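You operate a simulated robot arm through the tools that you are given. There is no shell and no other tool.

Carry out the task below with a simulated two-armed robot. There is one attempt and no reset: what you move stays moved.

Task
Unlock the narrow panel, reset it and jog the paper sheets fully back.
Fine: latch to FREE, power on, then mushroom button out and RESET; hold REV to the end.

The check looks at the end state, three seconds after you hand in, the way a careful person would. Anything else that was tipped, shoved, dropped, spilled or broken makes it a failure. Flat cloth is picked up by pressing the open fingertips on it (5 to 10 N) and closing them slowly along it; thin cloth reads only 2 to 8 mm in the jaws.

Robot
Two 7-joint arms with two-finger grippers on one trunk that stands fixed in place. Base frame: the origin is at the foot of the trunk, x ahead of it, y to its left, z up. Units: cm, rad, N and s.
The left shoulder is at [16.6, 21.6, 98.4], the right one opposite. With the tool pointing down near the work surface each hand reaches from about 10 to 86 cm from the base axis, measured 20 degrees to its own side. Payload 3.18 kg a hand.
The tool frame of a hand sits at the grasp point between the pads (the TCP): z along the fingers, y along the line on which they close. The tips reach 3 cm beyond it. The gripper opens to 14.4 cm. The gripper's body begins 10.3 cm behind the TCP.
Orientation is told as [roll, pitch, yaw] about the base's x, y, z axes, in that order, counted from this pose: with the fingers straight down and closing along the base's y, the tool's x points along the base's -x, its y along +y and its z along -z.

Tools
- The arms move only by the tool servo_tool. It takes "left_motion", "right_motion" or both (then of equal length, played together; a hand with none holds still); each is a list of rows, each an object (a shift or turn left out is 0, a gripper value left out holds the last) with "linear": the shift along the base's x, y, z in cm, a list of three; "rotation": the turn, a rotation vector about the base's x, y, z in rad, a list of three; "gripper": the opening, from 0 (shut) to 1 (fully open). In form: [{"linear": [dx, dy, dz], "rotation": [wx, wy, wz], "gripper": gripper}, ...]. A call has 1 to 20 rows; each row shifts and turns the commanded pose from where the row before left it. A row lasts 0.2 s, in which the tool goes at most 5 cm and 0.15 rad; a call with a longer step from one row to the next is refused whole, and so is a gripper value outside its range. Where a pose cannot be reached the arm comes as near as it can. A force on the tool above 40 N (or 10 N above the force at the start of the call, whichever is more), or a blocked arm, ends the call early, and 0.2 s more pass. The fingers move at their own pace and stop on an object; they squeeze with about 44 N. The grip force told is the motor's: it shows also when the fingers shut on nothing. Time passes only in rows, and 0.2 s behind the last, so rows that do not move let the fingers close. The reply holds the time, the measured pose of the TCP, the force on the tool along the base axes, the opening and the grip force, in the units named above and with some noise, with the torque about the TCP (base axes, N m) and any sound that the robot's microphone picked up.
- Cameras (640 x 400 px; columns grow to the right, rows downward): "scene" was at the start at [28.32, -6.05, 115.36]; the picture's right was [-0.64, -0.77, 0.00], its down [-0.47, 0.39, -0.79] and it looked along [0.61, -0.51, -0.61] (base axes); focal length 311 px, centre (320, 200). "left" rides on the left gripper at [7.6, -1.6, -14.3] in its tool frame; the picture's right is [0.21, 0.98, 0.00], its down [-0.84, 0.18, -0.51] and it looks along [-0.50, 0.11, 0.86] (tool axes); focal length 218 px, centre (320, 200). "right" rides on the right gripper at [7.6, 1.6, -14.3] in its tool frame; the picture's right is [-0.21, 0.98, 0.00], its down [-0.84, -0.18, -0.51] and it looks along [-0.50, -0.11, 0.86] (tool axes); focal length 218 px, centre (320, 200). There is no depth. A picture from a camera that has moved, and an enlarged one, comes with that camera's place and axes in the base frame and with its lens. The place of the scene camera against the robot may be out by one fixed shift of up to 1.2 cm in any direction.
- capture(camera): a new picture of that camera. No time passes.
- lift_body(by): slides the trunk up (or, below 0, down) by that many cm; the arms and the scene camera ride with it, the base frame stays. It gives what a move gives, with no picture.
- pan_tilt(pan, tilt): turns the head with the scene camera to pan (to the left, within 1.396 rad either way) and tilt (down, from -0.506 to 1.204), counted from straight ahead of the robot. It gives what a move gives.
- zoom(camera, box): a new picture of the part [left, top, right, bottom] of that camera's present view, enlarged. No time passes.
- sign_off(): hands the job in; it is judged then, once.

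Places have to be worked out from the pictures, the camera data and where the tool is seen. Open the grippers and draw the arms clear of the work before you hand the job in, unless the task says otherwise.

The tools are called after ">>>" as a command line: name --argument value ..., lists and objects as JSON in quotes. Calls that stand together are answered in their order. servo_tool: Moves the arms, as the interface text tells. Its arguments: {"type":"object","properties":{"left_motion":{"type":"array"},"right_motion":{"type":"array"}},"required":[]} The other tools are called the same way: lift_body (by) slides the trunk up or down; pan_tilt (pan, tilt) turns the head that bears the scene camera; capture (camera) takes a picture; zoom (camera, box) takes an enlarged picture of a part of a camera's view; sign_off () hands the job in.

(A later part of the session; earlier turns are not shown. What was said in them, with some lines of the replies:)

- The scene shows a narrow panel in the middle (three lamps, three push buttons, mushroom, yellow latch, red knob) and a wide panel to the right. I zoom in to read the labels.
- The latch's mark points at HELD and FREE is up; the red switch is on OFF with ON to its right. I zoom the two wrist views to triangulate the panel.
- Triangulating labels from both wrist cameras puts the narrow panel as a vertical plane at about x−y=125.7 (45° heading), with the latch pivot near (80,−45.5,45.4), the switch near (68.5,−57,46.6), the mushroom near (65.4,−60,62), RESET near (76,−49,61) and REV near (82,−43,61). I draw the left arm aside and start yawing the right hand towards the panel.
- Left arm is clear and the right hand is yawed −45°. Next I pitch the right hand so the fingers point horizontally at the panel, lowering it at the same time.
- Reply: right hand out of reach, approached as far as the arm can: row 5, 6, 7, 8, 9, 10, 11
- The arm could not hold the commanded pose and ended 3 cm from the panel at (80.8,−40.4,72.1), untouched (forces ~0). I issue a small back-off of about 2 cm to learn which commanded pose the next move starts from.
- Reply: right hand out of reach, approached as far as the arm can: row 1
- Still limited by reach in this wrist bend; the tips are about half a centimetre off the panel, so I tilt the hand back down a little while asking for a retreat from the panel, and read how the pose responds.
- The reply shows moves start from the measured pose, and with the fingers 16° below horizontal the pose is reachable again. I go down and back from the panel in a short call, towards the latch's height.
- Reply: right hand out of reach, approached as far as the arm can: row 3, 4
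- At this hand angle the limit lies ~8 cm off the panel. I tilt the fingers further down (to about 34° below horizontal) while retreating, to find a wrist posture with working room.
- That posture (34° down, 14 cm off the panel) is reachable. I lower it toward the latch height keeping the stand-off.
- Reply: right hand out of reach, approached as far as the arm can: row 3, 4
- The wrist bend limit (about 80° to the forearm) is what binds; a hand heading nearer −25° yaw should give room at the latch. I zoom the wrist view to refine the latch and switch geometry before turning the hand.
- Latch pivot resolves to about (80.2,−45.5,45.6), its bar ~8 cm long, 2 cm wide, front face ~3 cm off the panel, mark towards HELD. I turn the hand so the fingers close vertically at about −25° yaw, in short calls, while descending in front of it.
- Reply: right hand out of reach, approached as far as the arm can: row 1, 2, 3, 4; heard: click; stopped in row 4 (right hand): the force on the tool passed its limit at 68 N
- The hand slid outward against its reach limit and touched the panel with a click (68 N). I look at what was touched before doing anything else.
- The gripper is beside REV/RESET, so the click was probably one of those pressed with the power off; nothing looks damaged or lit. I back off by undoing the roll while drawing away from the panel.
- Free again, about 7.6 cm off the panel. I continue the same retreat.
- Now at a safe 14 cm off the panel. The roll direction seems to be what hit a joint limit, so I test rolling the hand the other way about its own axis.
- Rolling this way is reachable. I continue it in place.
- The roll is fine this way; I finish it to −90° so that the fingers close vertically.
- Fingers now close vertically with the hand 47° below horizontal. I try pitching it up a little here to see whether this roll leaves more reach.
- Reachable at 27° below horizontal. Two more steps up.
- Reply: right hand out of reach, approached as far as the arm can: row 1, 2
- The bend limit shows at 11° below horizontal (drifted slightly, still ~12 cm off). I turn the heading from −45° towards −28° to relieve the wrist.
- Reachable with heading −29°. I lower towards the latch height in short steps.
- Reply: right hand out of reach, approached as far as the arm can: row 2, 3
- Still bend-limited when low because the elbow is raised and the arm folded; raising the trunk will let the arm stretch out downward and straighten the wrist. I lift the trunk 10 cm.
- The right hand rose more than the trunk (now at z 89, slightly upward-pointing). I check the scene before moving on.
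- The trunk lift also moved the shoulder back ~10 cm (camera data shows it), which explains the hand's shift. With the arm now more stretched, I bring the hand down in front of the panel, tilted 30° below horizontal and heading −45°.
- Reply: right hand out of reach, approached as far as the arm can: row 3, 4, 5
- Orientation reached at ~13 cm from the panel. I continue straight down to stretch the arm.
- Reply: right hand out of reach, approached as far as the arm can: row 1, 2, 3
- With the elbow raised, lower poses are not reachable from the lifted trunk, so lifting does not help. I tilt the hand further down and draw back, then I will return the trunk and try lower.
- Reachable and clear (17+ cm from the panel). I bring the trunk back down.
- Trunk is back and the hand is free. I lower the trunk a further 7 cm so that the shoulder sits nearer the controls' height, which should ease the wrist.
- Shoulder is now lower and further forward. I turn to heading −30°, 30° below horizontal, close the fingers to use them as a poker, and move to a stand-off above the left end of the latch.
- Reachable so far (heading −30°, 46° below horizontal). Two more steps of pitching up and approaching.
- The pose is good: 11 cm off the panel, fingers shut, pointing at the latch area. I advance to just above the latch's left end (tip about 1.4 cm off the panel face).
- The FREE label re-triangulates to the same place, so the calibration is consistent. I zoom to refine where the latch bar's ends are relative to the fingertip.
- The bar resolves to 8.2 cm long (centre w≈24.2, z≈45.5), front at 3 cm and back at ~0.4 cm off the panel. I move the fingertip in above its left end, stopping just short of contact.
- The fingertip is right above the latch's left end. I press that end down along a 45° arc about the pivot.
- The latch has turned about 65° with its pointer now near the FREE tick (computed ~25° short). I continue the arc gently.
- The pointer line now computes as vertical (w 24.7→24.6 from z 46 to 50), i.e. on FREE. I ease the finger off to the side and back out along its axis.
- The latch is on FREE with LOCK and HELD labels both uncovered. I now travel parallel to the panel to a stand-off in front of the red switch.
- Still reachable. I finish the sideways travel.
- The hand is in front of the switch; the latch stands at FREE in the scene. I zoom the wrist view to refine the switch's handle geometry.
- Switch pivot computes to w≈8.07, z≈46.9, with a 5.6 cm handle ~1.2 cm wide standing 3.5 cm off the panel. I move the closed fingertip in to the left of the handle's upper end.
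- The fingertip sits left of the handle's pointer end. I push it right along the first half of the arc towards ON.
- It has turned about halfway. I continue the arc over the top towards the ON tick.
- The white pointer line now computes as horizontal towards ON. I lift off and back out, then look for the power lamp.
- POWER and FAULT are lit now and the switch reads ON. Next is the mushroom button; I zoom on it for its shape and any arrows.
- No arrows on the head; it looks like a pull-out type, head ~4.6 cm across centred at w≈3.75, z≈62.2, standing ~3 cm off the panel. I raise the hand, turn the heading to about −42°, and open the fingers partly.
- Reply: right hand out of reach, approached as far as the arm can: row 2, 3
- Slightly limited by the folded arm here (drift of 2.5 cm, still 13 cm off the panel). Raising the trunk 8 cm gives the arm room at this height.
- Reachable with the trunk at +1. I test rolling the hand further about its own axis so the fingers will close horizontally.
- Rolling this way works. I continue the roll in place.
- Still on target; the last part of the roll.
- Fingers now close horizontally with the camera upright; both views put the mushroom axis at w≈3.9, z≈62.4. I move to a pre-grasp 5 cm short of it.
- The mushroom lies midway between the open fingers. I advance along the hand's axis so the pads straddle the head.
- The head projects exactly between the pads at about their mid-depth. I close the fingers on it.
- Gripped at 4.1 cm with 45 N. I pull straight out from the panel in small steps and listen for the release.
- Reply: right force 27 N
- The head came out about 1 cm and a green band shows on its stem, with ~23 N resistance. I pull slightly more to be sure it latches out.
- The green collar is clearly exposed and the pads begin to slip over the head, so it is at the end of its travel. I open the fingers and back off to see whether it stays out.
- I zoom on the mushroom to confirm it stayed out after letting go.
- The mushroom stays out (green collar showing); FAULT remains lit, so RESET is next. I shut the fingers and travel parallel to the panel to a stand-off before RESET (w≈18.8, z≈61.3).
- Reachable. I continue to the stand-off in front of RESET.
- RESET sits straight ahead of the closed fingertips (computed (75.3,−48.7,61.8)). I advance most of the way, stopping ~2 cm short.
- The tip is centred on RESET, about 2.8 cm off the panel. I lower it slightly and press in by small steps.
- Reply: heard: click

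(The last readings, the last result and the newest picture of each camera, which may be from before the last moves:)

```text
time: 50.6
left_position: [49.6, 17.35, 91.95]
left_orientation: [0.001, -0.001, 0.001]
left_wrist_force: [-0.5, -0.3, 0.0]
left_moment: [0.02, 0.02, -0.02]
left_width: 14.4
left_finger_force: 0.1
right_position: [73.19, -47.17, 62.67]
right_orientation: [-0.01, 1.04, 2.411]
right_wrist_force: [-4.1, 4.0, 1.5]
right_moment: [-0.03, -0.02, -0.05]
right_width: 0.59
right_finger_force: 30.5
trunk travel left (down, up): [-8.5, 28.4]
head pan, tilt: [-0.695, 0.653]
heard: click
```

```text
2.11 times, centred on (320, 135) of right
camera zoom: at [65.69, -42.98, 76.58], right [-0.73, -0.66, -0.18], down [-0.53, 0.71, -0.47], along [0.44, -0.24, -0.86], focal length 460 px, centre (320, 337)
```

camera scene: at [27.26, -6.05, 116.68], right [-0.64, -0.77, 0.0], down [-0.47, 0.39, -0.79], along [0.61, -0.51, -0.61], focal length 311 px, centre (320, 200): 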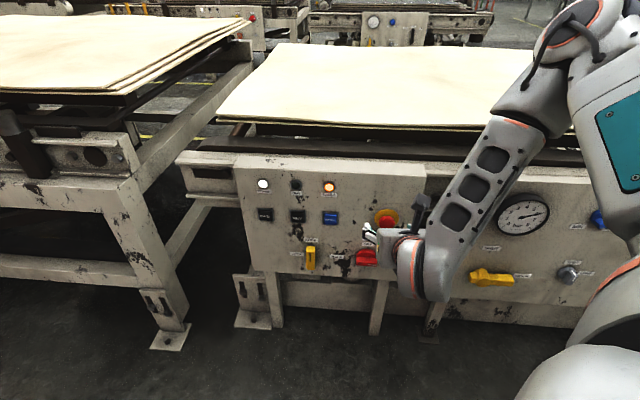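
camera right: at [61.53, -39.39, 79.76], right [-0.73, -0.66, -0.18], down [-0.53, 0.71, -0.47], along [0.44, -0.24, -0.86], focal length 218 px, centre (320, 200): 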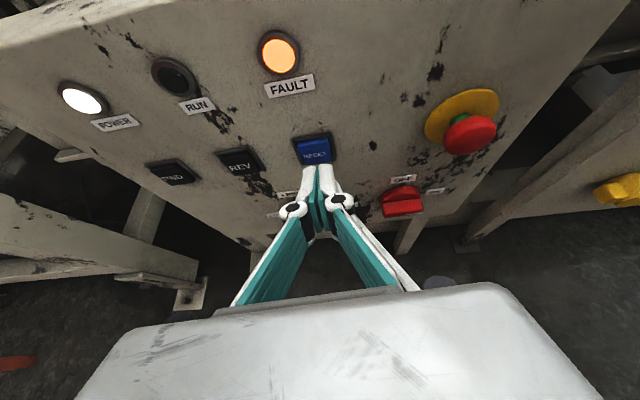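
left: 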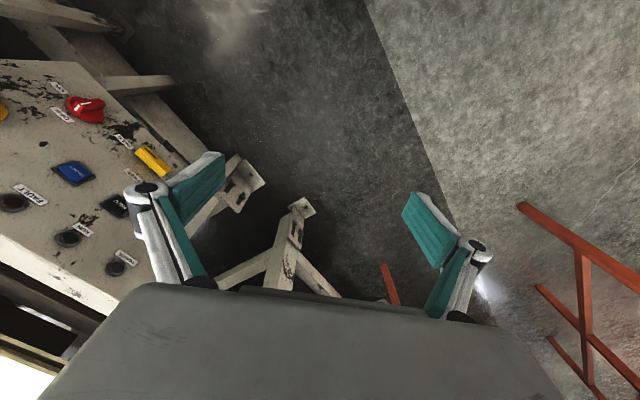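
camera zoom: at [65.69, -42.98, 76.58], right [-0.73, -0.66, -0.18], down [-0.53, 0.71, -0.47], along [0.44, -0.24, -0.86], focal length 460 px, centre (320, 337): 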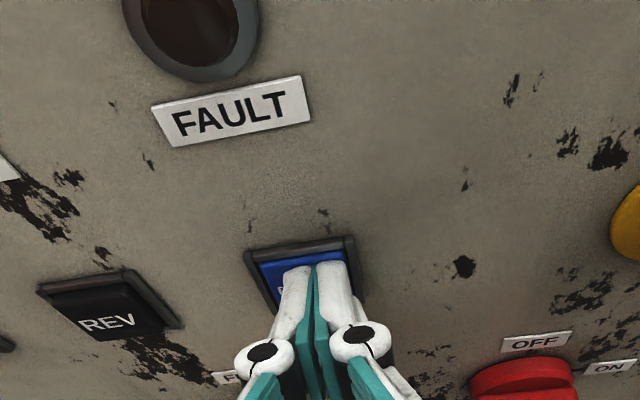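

Click heard and the FAULT lamp has gone out. I back off RESET and shift 9.2 cm left towards REV (w≈27.8, z≈61.6).

>>> servo_tool --right_motion '[{"linear": [-0.7, 0.7, 0.1]}, {"linear": [-1.2, 1.2, 0.2]}, {"linear": [1.0, 3.0, 0.1]}, {"linear": [2.0, 2.0, 0]}, {"linear": [2.0, 2.0, 0]}]'

>>> capture --camera "right"

>>> capture --camera "scene"

```text
time: 51.8
left_position: [49.62, 17.47, 91.96]
left_orientation: [-0.001, 0.0, 0.001]
left_wrist_force: [0.5, -1.1, 0.3]
left_moment: [0.01, 0.02, -0.02]
left_width: 14.42
left_finger_force: 0.1
right_position: [76.26, -38.36, 63.48]
right_orientation: [-0.006, 1.038, 2.412]
right_wrist_force: [0.9, 0.5, -0.3]
right_moment: [-0.02, 0.03, 0.01]
right_width: 0.0
right_finger_force: 30.8
trunk travel left (down, up): [-8.5, 28.4]
head pan, tilt: [-0.695, 0.653]
```

```text
taken
camera right: at [68.79, -33.98, 77.27], right [-0.73, -0.66, -0.18], down [-0.53, 0.71, -0.47], along [0.44, -0.24, -0.86], focal length 218 px, centre (320, 200)
```

right: 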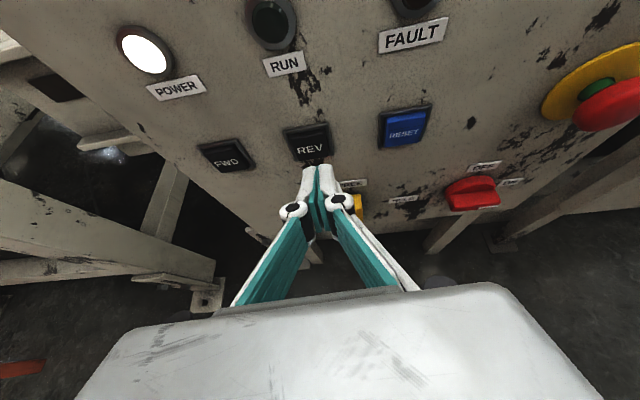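

```text
taken
camera scene: at [27.3, -6.08, 116.66], right [-0.64, -0.77, 0.0], down [-0.47, 0.39, -0.79], along [0.61, -0.51, -0.61], focal length 311 px, centre (320, 200)
```

scene: 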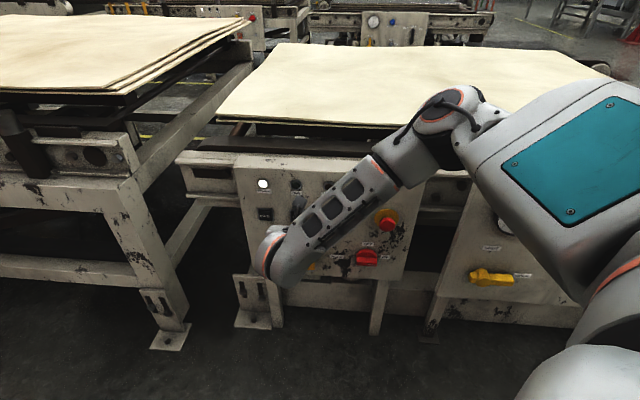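

REV computes to w≈28.0, z≈61.9; the tip is 1 cm right of it. I shift and close in to just short of contact.

>>> servo_tool --right_motion '[{"linear": [1.2, -0.1, -0.3]}, {"linear": [1.2, -1.0, -0.3]}]'

>>> zoom --camera "right" --box '[200, 40, 440, 230]'

```text
time: 52.4
left_position: [49.39, 17.35, 92.07]
left_orientation: [0.0, 0.0, 0.0]
left_wrist_force: [-0.2, -0.5, 0.3]
left_moment: [0.01, -0.02, 0.0]
left_width: 14.39
left_finger_force: 0.1
right_position: [78.7, -39.24, 62.71]
right_orientation: [-0.008, 1.04, 2.413]
right_wrist_force: [0.9, 0.3, 0.1]
right_moment: [0.01, -0.03, 0.02]
right_width: 0.0
right_finger_force: 30.3
trunk travel left (down, up): [-8.5, 28.4]
head pan, tilt: [-0.695, 0.653]
```

```text
2.11 times, centred on (320, 135) of right
camera zoom: at [71.19, -35.04, 76.6], right [-0.73, -0.66, -0.18], down [-0.53, 0.71, -0.47], along [0.44, -0.24, -0.86], focal length 460 px, centre (320, 337)
```

zoom: 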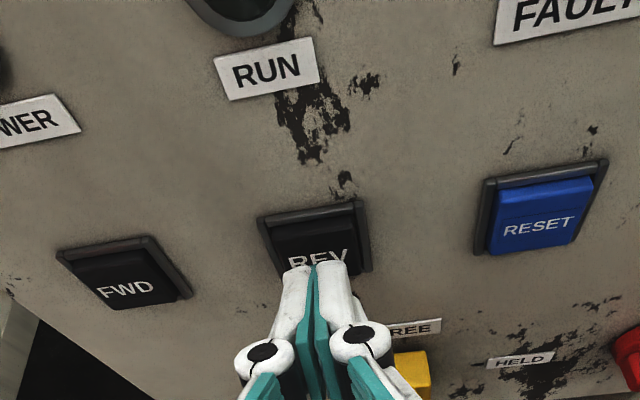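

Centred on REV. I press in with small steps and hold.

>>> servo_tool --right_motion '[{"linear": [0.25, -0.27, 0]}, {"linear": [0.25, -0.27, 0]}, {"linear": [0.2, -0.22, 0]}, {"linear": [0.2, -0.22, 0]}, {"linear": [0.2, -0.22, 0]}]'

>>> capture --camera "right"

>>> capture --camera "scene"

```text
time: 53.6
left_position: [49.45, 17.37, 92.02]
left_orientation: [0.0, 0.0, 0.0]
left_wrist_force: [-0.9, 0.8, -0.2]
left_moment: [0.01, -0.01, 0.0]
left_width: 14.4
left_finger_force: 0.1
right_position: [79.63, -40.57, 62.6]
right_orientation: [-0.01, 1.038, 2.414]
right_wrist_force: [-1.5, 3.1, -1.0]
right_moment: [0.02, -0.03, 0.0]
right_width: 0.62
right_finger_force: 30.5
trunk travel left (down, up): [-8.5, 28.4]
head pan, tilt: [-0.695, 0.653]
heard: click
```

```text
taken
camera right: at [72.25, -36.35, 76.44], right [-0.72, -0.66, -0.18], down [-0.53, 0.71, -0.47], along [0.44, -0.24, -0.86], focal length 218 px, centre (320, 200)
```

right: 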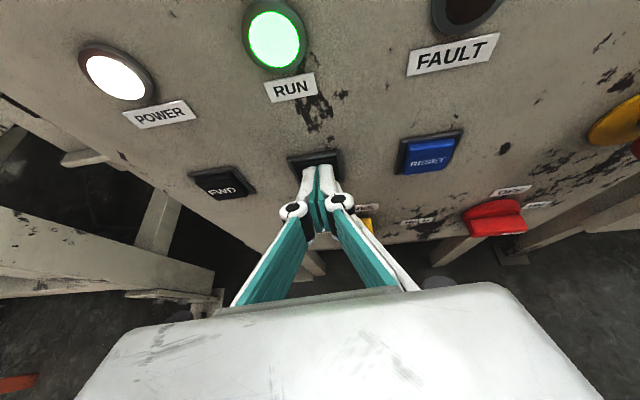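

```text
taken
camera scene: at [27.24, -6.04, 116.69], right [-0.64, -0.77, 0.0], down [-0.47, 0.39, -0.79], along [0.61, -0.51, -0.61], focal length 311 px, centre (320, 200)
```

scene: 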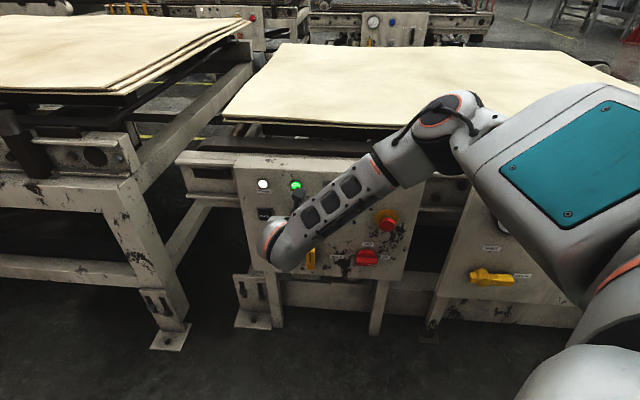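

RUN is green and the sheets have started to move right. I keep holding REV.

>>> servo_tool --right_motion '[{"linear": [0.05, -0.05, 0]}, {}, {}, {}, {}, {}, {}, {}, {}, {}]'

>>> capture --camera "scene"

```text
time: 55.8
left_position: [49.45, 17.43, 91.91]
left_orientation: [0.0, 0.0, -0.001]
left_wrist_force: [0.3, 0.7, 0.0]
left_moment: [0.01, 0.0, 0.0]
left_width: 14.41
left_finger_force: 0.2
right_position: [79.89, -40.77, 62.55]
right_orientation: [-0.01, 1.04, 2.413]
right_wrist_force: [-5.9, 5.9, -1.5]
right_moment: [0.01, 0.08, -0.01]
right_width: 0.61
right_finger_force: 31.4
trunk travel left (down, up): [-8.5, 28.4]
head pan, tilt: [-0.695, 0.653]
```

```text
taken
camera scene: at [27.24, -6.03, 116.69], right [-0.64, -0.77, 0.0], down [-0.47, 0.39, -0.79], along [0.61, -0.51, -0.61], focal length 311 px, centre (320, 200)
```

scene: 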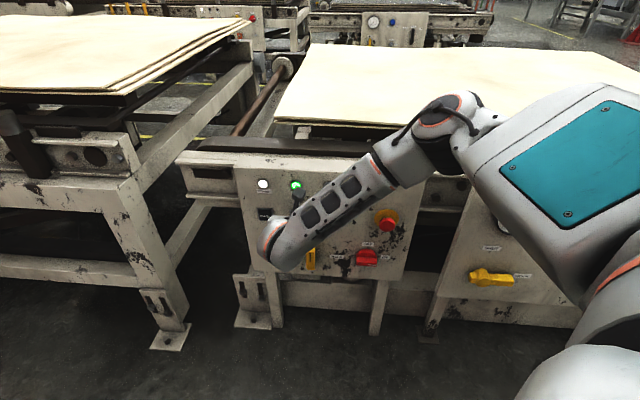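

The stack is moving well to the right and nothing is in its way. I keep holding for another 4 s.

>>> servo_tool --right_motion '[{}, {}, {}, {}, {}, {}, {}, {}, {}, {}, {}, {}, {}, {}, {}, {}, {}, {}, {}, {}]'

>>> capture --camera "scene"

```text
time: 60.0
left_position: [49.55, 17.42, 91.96]
left_orientation: [-0.002, -0.001, 0.001]
left_wrist_force: [-0.1, 0.2, -0.4]
left_moment: [0.04, -0.01, 0.0]
left_width: 14.42
left_finger_force: 0.0
right_position: [79.71, -40.59, 62.61]
right_orientation: [-0.008, 1.041, 2.413]
right_wrist_force: [-5.6, 5.7, -0.7]
right_moment: [0.03, -0.02, -0.04]
right_width: 0.59
right_finger_force: 30.5
trunk travel left (down, up): [-8.5, 28.4]
head pan, tilt: [-0.695, 0.653]
```

```text
taken
camera scene: at [27.23, -6.03, 116.69], right [-0.64, -0.77, 0.0], down [-0.47, 0.39, -0.79], along [0.61, -0.51, -0.61], focal length 311 px, centre (320, 200)
```

scene: 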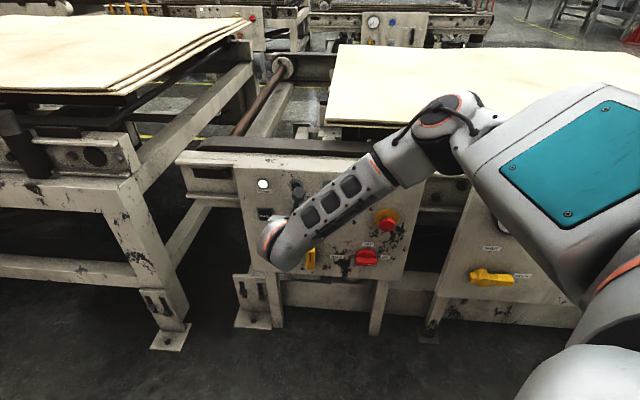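

RUN has gone dark and the stack's edge is at column ~325; I check the lamps and hold a bit longer to see whether it is at its end stop.

>>> servo_tool --right_motion '[{}, {}, {}, {}, {}]'

>>> capture --camera "right"

>>> capture --camera "scene"

```text
time: 61.2
left_position: [49.47, 17.37, 92.0]
left_orientation: [0.001, 0.0, 0.002]
left_wrist_force: [0.7, 0.1, -0.8]
left_moment: [-0.01, 0.02, -0.01]
left_width: 14.4
left_finger_force: 0.0
right_position: [79.75, -40.64, 62.63]
right_orientation: [-0.008, 1.04, 2.41]
right_wrist_force: [-5.4, 4.4, 0.1]
right_moment: [0.07, 0.01, -0.02]
right_width: 0.59
right_finger_force: 30.5
trunk travel left (down, up): [-8.5, 28.4]
head pan, tilt: [-0.695, 0.653]
```

```text
taken
camera right: at [72.32, -36.41, 76.5], right [-0.73, -0.66, -0.18], down [-0.53, 0.71, -0.47], along [0.44, -0.24, -0.86], focal length 218 px, centre (320, 200)
```

right: 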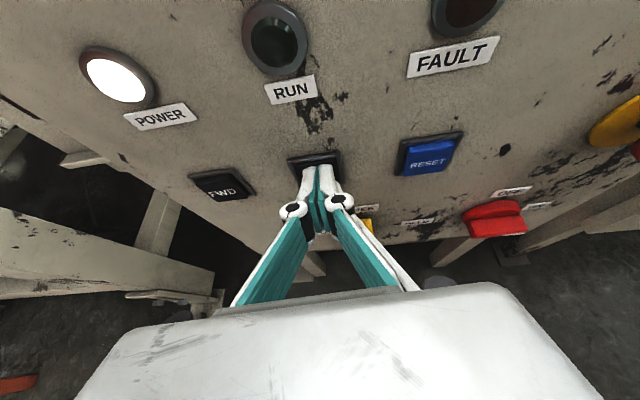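

```text
taken
camera scene: at [27.23, -6.02, 116.69], right [-0.64, -0.77, 0.0], down [-0.47, 0.39, -0.79], along [0.61, -0.51, -0.61], focal length 311 px, centre (320, 200)
```

scene: 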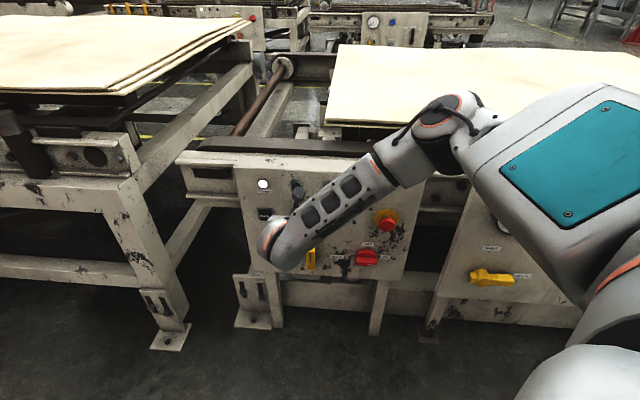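

The stack did not move in the last second with REV still under ~7 N, so it may be at its end. I press slightly deeper to rule out a half-released button.

>>> servo_tool --right_motion '[{"linear": [0.12, -0.12, 0]}, {"linear": [0.12, -0.12, 0]}, {}, {}, {}]'

>>> capture --camera "right"

>>> zoom --camera "scene" --box '[220, 30, 640, 200]'

```text
time: 62.4
left_position: [49.37, 17.42, 91.98]
left_orientation: [-0.002, -0.003, 0.001]
left_wrist_force: [0.5, -0.4, -0.3]
left_moment: [-0.01, -0.01, 0.01]
left_width: 14.4
left_finger_force: 0.0
right_position: [79.91, -40.85, 62.57]
right_orientation: [-0.007, 1.037, 2.414]
right_wrist_force: [-15.4, 12.7, 0.1]
right_moment: [0.05, 0.05, -0.08]
right_width: 0.61
right_finger_force: 30.4
trunk travel left (down, up): [-8.5, 28.4]
head pan, tilt: [-0.695, 0.653]
```

```text
taken
camera right: at [72.5, -36.58, 76.51], right [-0.73, -0.66, -0.18], down [-0.53, 0.71, -0.47], along [0.44, -0.24, -0.86], focal length 218 px, centre (320, 200)
```

right: 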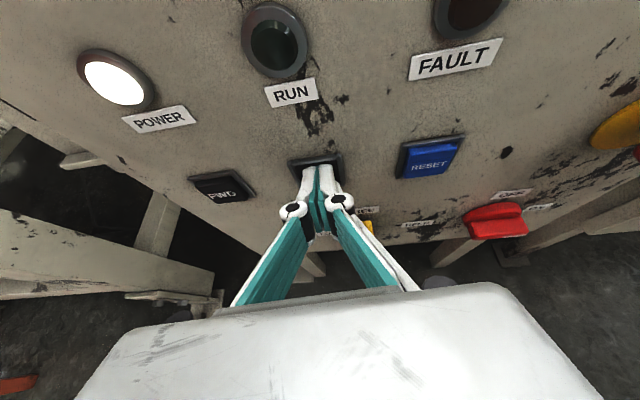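

```text
1.52 times, centred on (430, 115) of scene
camera zoom: at [27.18, -5.99, 116.7], right [-0.64, -0.77, 0.0], down [-0.47, 0.39, -0.8], along [0.61, -0.51, -0.61], focal length 474 px, centre (152, 330)
```

zoom: 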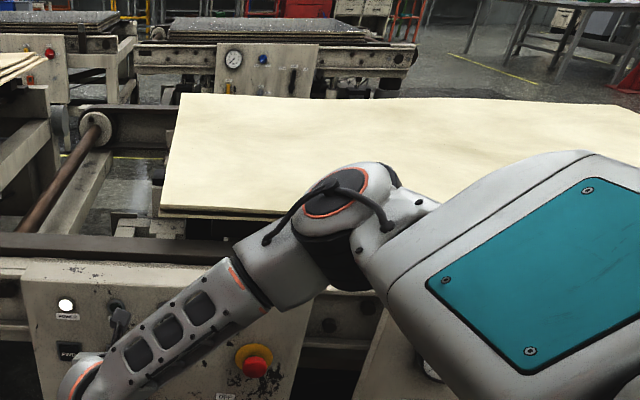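

Even at ~20 N the lamp stays dark and nothing moves, so the drive is at its end. I ease off REV, back away, and look along the table to verify.

>>> servo_tool --right_motion '[{"linear": [-0.5, 0.5, 0]}, {"linear": [-0.8, 0.8, 0.3]}, {"linear": [-1.0, 1.0, 0.5]}, {}, {}]'

>>> pan_tilt --pan -1.05 --tilt 0.45

>>> capture --camera "scene"

>>> capture --camera "right"

```text
time: 63.6
left_position: [49.39, 17.36, 92.0]
left_orientation: [-0.001, 0.001, 0.001]
left_wrist_force: [-0.5, -0.2, 0.0]
left_moment: [-0.01, -0.02, 0.0]
left_width: 14.41
left_finger_force: 0.0
right_position: [77.83, -38.75, 63.51]
right_orientation: [-0.011, 1.039, 2.412]
right_wrist_force: [0.3, 0.5, 1.5]
right_moment: [0.0, 0.02, -0.01]
right_width: 0.0
right_finger_force: 30.8
trunk travel left (down, up): [-8.5, 28.4]
head pan, tilt: [-0.695, 0.653]
```

```text
time: 64.4
left_position: [49.49, 17.37, 92.02]
left_orientation: [0.002, -0.002, 0.0]
left_wrist_force: [1.0, 0.5, 0.0]
left_moment: [0.0, -0.01, 0.01]
left_width: 14.39
left_finger_force: 0.0
right_position: [77.74, -38.71, 63.48]
right_orientation: [-0.008, 1.038, 2.412]
right_wrist_force: [0.1, -1.1, -0.6]
right_moment: [0.01, -0.03, 0.01]
right_width: 0.0
right_finger_force: 31.2
trunk travel left (down, up): [-8.5, 28.4]
head pan, tilt: [-1.051, 0.45]
```

```text
taken
camera scene: at [25.17, -8.48, 118.49], right [-0.87, -0.5, 0.0], down [-0.22, 0.38, -0.9], along [0.45, -0.78, -0.44], focal length 311 px, centre (320, 200)
```

scene: 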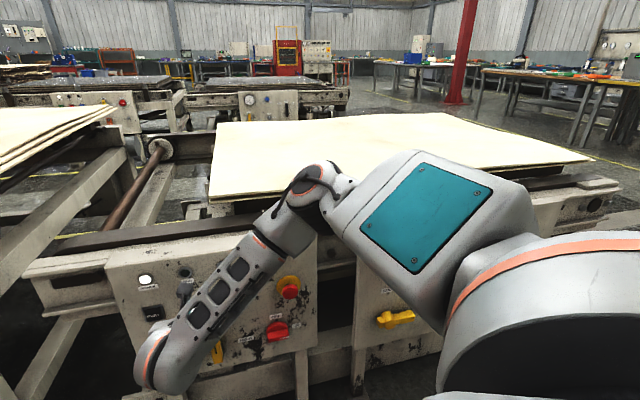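

```text
taken
camera right: at [70.25, -34.39, 77.29], right [-0.73, -0.66, -0.18], down [-0.53, 0.71, -0.47], along [0.44, -0.24, -0.86], focal length 218 px, centre (320, 200)
```

right: 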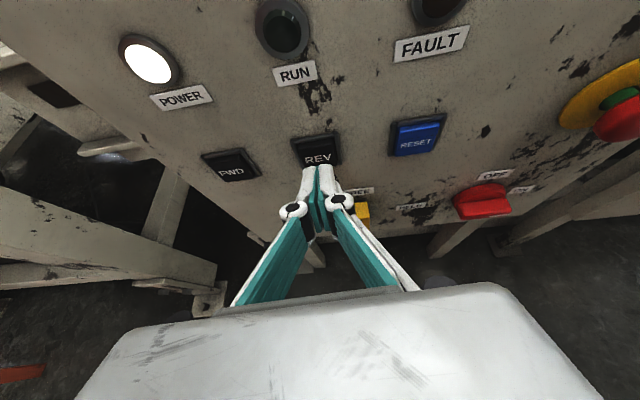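

The stack now sits at the far right end of its table. As a check I press REV once more and watch whether RUN lights or the stack moves.

>>> servo_tool --right_motion '[{"linear": [0.8, -0.8, -0.5]}, {"linear": [0.5, -0.5, -0.3]}, {"linear": [0.3, -0.3, 0]}, {"linear": [0.3, -0.3, 0]}, {"linear": [0.15, -0.15, 0]}, {}, {}, {}, {}]'

>>> capture --camera "right"

>>> capture --camera "scene"

```text
time: 66.4
left_position: [49.53, 17.37, 91.99]
left_orientation: [0.001, -0.001, 0.0]
left_wrist_force: [0.0, -0.8, -0.7]
left_moment: [0.0, 0.05, 0.01]
left_width: 14.39
left_finger_force: 0.0
right_position: [79.67, -40.77, 62.51]
right_orientation: [-0.008, 1.04, 2.412]
right_wrist_force: [-5.8, 5.0, 0.1]
right_moment: [0.0, 0.05, -0.06]
right_width: 0.59
right_finger_force: 30.9
trunk travel left (down, up): [-8.5, 28.4]
head pan, tilt: [-1.051, 0.45]
heard: click
```

```text
taken
camera right: at [72.34, -36.41, 76.33], right [-0.73, -0.66, -0.18], down [-0.53, 0.71, -0.47], along [0.44, -0.24, -0.86], focal length 218 px, centre (320, 200)
```

right: 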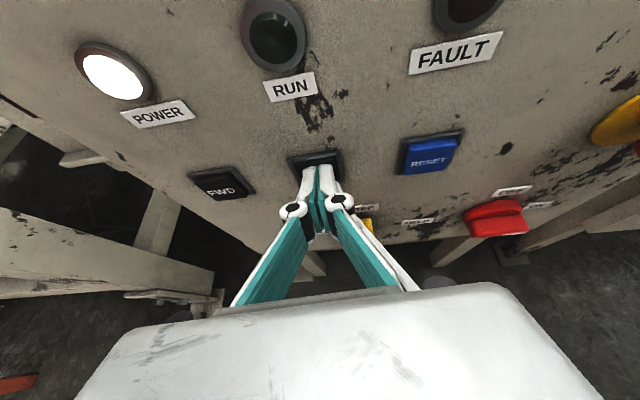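

```text
taken
camera scene: at [25.14, -8.45, 118.5], right [-0.87, -0.5, 0.0], down [-0.22, 0.38, -0.9], along [0.45, -0.78, -0.43], focal length 311 px, centre (320, 200)
```

scene: 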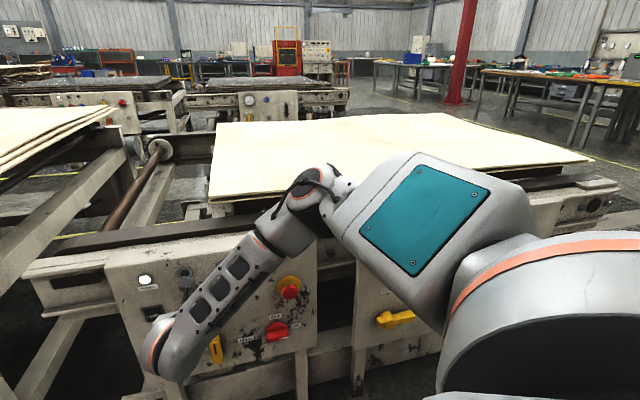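

A fresh click but no RUN and no movement: the sheets are fully back. I release REV and draw the right hand away, tilting it down as it retreats.

>>> servo_tool --right_motion '[{"linear": [-0.5, 0.5, 0]}, {"linear": [-1.0, 1.0, 0.3]}, {"linear": [-1.5, 1.5, 0.5], "rotation": [0.08, 0.08, 0]}, {"linear": [-1.5, 1.5, 1.0], "rotation": [0.1, 0.1, 0]}, {"linear": [-1.5, 1.5, 1.0], "rotation": [0.1, 0.1, 0]}]'

```text
time: 67.6
left_position: [49.42, 17.35, 92.01]
left_orientation: [0.001, -0.002, 0.001]
left_wrist_force: [0.2, 0.1, 0.3]
left_moment: [-0.01, -0.01, -0.01]
left_width: 14.4
left_finger_force: 0.0
right_position: [73.81, -34.56, 65.41]
right_orientation: [-0.036, 0.643, 2.393]
right_wrist_force: [-0.1, -0.2, -0.1]
right_moment: [0.0, -0.02, 0.0]
right_width: 0.0
right_finger_force: 30.5
trunk travel left (down, up): [-8.5, 28.4]
head pan, tilt: [-1.051, 0.45]
```

The hand is ~12 cm off the panel and reachable. I retreat further up and back, opening the gripper.

>>> servo_tool --right_motion '[{"linear": [-2.0, 1.0, 1.5], "rotation": [0.07, 0.07, 0]}, {"linear": [-2.0, 1.0, 2.0], "rotation": [0.07, 0.07, 0]}, {"linear": [-2.5, 0.5, 2.0], "gripper": 0.5}, {"linear": [-2.5, 0, 2.0], "gripper": 1.0}, {"linear": [-2.5, 0, 2.0]}, {"linear": [-2.5, 0, 2.0]}]'

>>> pan_tilt --pan -0.695 --tilt 0.653

>>> capture --camera "scene"

>>> capture --camera "right"

```text
time: 69.0
left_position: [49.37, 17.31, 92.09]
left_orientation: [0.0, -0.003, 0.0]
left_wrist_force: [-0.3, 0.7, -0.1]
left_moment: [0.01, 0.0, 0.0]
left_width: 14.39
left_finger_force: 0.1
right_position: [59.73, -32.29, 76.8]
right_orientation: [-0.043, 0.448, 2.387]
right_wrist_force: [0.3, -0.5, -0.9]
right_moment: [0.01, -0.02, 0.04]
right_width: 14.4
right_finger_force: 0.1
trunk travel left (down, up): [-8.5, 28.4]
head pan, tilt: [-1.051, 0.45]
```

```text
time: 69.8
left_position: [49.47, 17.22, 91.91]
left_orientation: [0.001, 0.001, 0.0]
left_wrist_force: [-1.1, -0.5, -0.2]
left_moment: [-0.03, 0.01, -0.02]
left_width: 14.4
left_finger_force: 0.1
right_position: [59.87, -32.18, 76.65]
right_orientation: [-0.044, 0.446, 2.389]
right_wrist_force: [0.1, 0.5, -0.1]
right_moment: [-0.01, 0.02, -0.04]
right_width: 14.41
right_finger_force: 0.0
trunk travel left (down, up): [-8.5, 28.4]
head pan, tilt: [-0.695, 0.653]
```

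```text
taken
camera scene: at [27.25, -6.06, 116.69], right [-0.64, -0.77, 0.0], down [-0.47, 0.39, -0.79], along [0.61, -0.51, -0.61], focal length 311 px, centre (320, 200)
```

scene: 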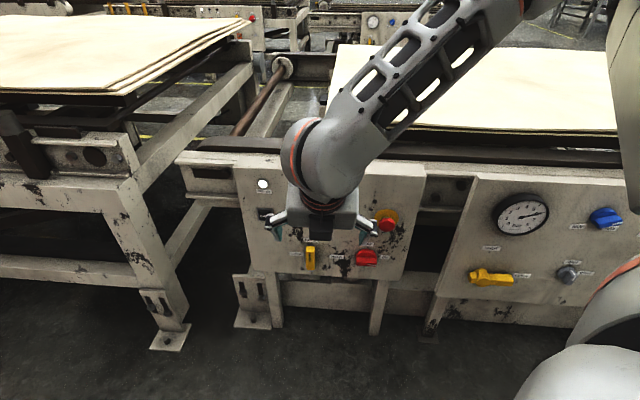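

```text
taken
camera right: at [58.9, -34.43, 92.84], right [-0.79, -0.6, -0.13], down [-0.61, 0.79, 0.1], along [0.04, 0.16, -0.99], focal length 218 px, centre (320, 200)
```

right: 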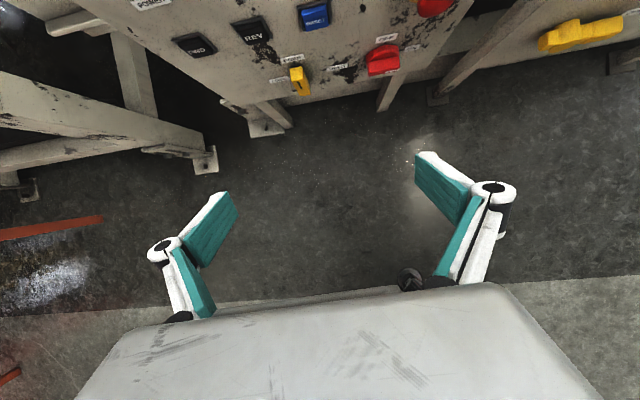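

Hand is open and ~24 cm from the panel. I draw it a little further to the right and up to get an unobstructed view for a final check.

>>> servo_tool --right_motion '[{"linear": [-2, -2.0, 1.5], "rotation": [0.05, 0.05, 0]}, {"linear": [-2, -2.5, 1.5], "rotation": [0.05, 0.05, 0]}, {"linear": [-2, -2.5, 1.5], "rotation": [0.05, 0.05, 0]}, {"linear": [-2, -2.5, 1.0], "rotation": [0.05, 0.05, 0]}, {"linear": [-1.5, -2.5, 1.0]}]'

>>> capture --camera "scene"

>>> zoom --camera "scene" --box '[220, 150, 440, 290]'

```text
time: 71.0
left_position: [49.61, 17.33, 92.09]
left_orientation: [-0.001, -0.002, -0.001]
left_wrist_force: [-0.6, 0.9, 0.2]
left_moment: [0.04, -0.03, -0.03]
left_width: 14.41
left_finger_force: 0.0
right_position: [50.17, -44.35, 83.36]
right_orientation: [-0.053, 0.163, 2.387]
right_wrist_force: [0.6, 0.4, 0.6]
right_moment: [0.0, -0.04, -0.02]
right_width: 14.41
right_finger_force: 0.1
trunk travel left (down, up): [-8.5, 28.4]
head pan, tilt: [-0.695, 0.653]
```

```text
taken
camera scene: at [27.19, -6.05, 116.72], right [-0.64, -0.77, 0.0], down [-0.47, 0.39, -0.79], along [0.61, -0.51, -0.61], focal length 311 px, centre (320, 200)
```

scene: 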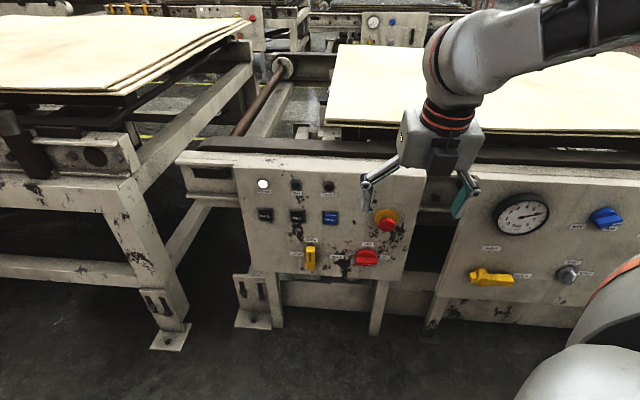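

```text
2.86 times, centred on (330, 220) of scene
camera zoom: at [27.19, -6.05, 116.72], right [-0.64, -0.77, 0.0], down [-0.47, 0.39, -0.79], along [0.61, -0.51, -0.61], focal length 888 px, centre (291, 143)
```

zoom: 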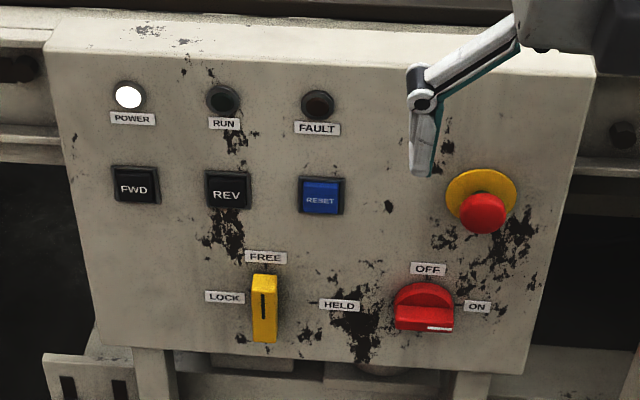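

Final view: latch on FREE, power on and lit, FAULT out, mushroom out, sheets at the end of their travel, wide panel unchanged, and both hands open and clear. I hand in the job.

>>> sign_off

```text
The job is handed in.
```

I unlocked and reset the narrow panel and jogged the paper sheets all the way back. I've handed the job in; the result of the check hasn't come back.

| Item | Final state |
|---|---|
| Latch | Turned from HELD to FREE |
| Power switch | ON, POWER lamp lit |
| Mushroom button | Pulled out, green collar showing, and stays out |
| RESET | Pressed; the FAULT lamp went out |
| REV | Held until the RUN lamp went dark by itself. Pressing deeper, and then a second time, moved nothing more. |

**Unplanned contact:** early on, before the power was on, the right hand slid against the panel near REV and RESET. It hit with about 68 N and there was a click. Nothing lit up, and I saw no damage then or in the final view.

Nothing else was moved, and the wide panel looks the same as at the start. Both hands are open and clear of the panel.
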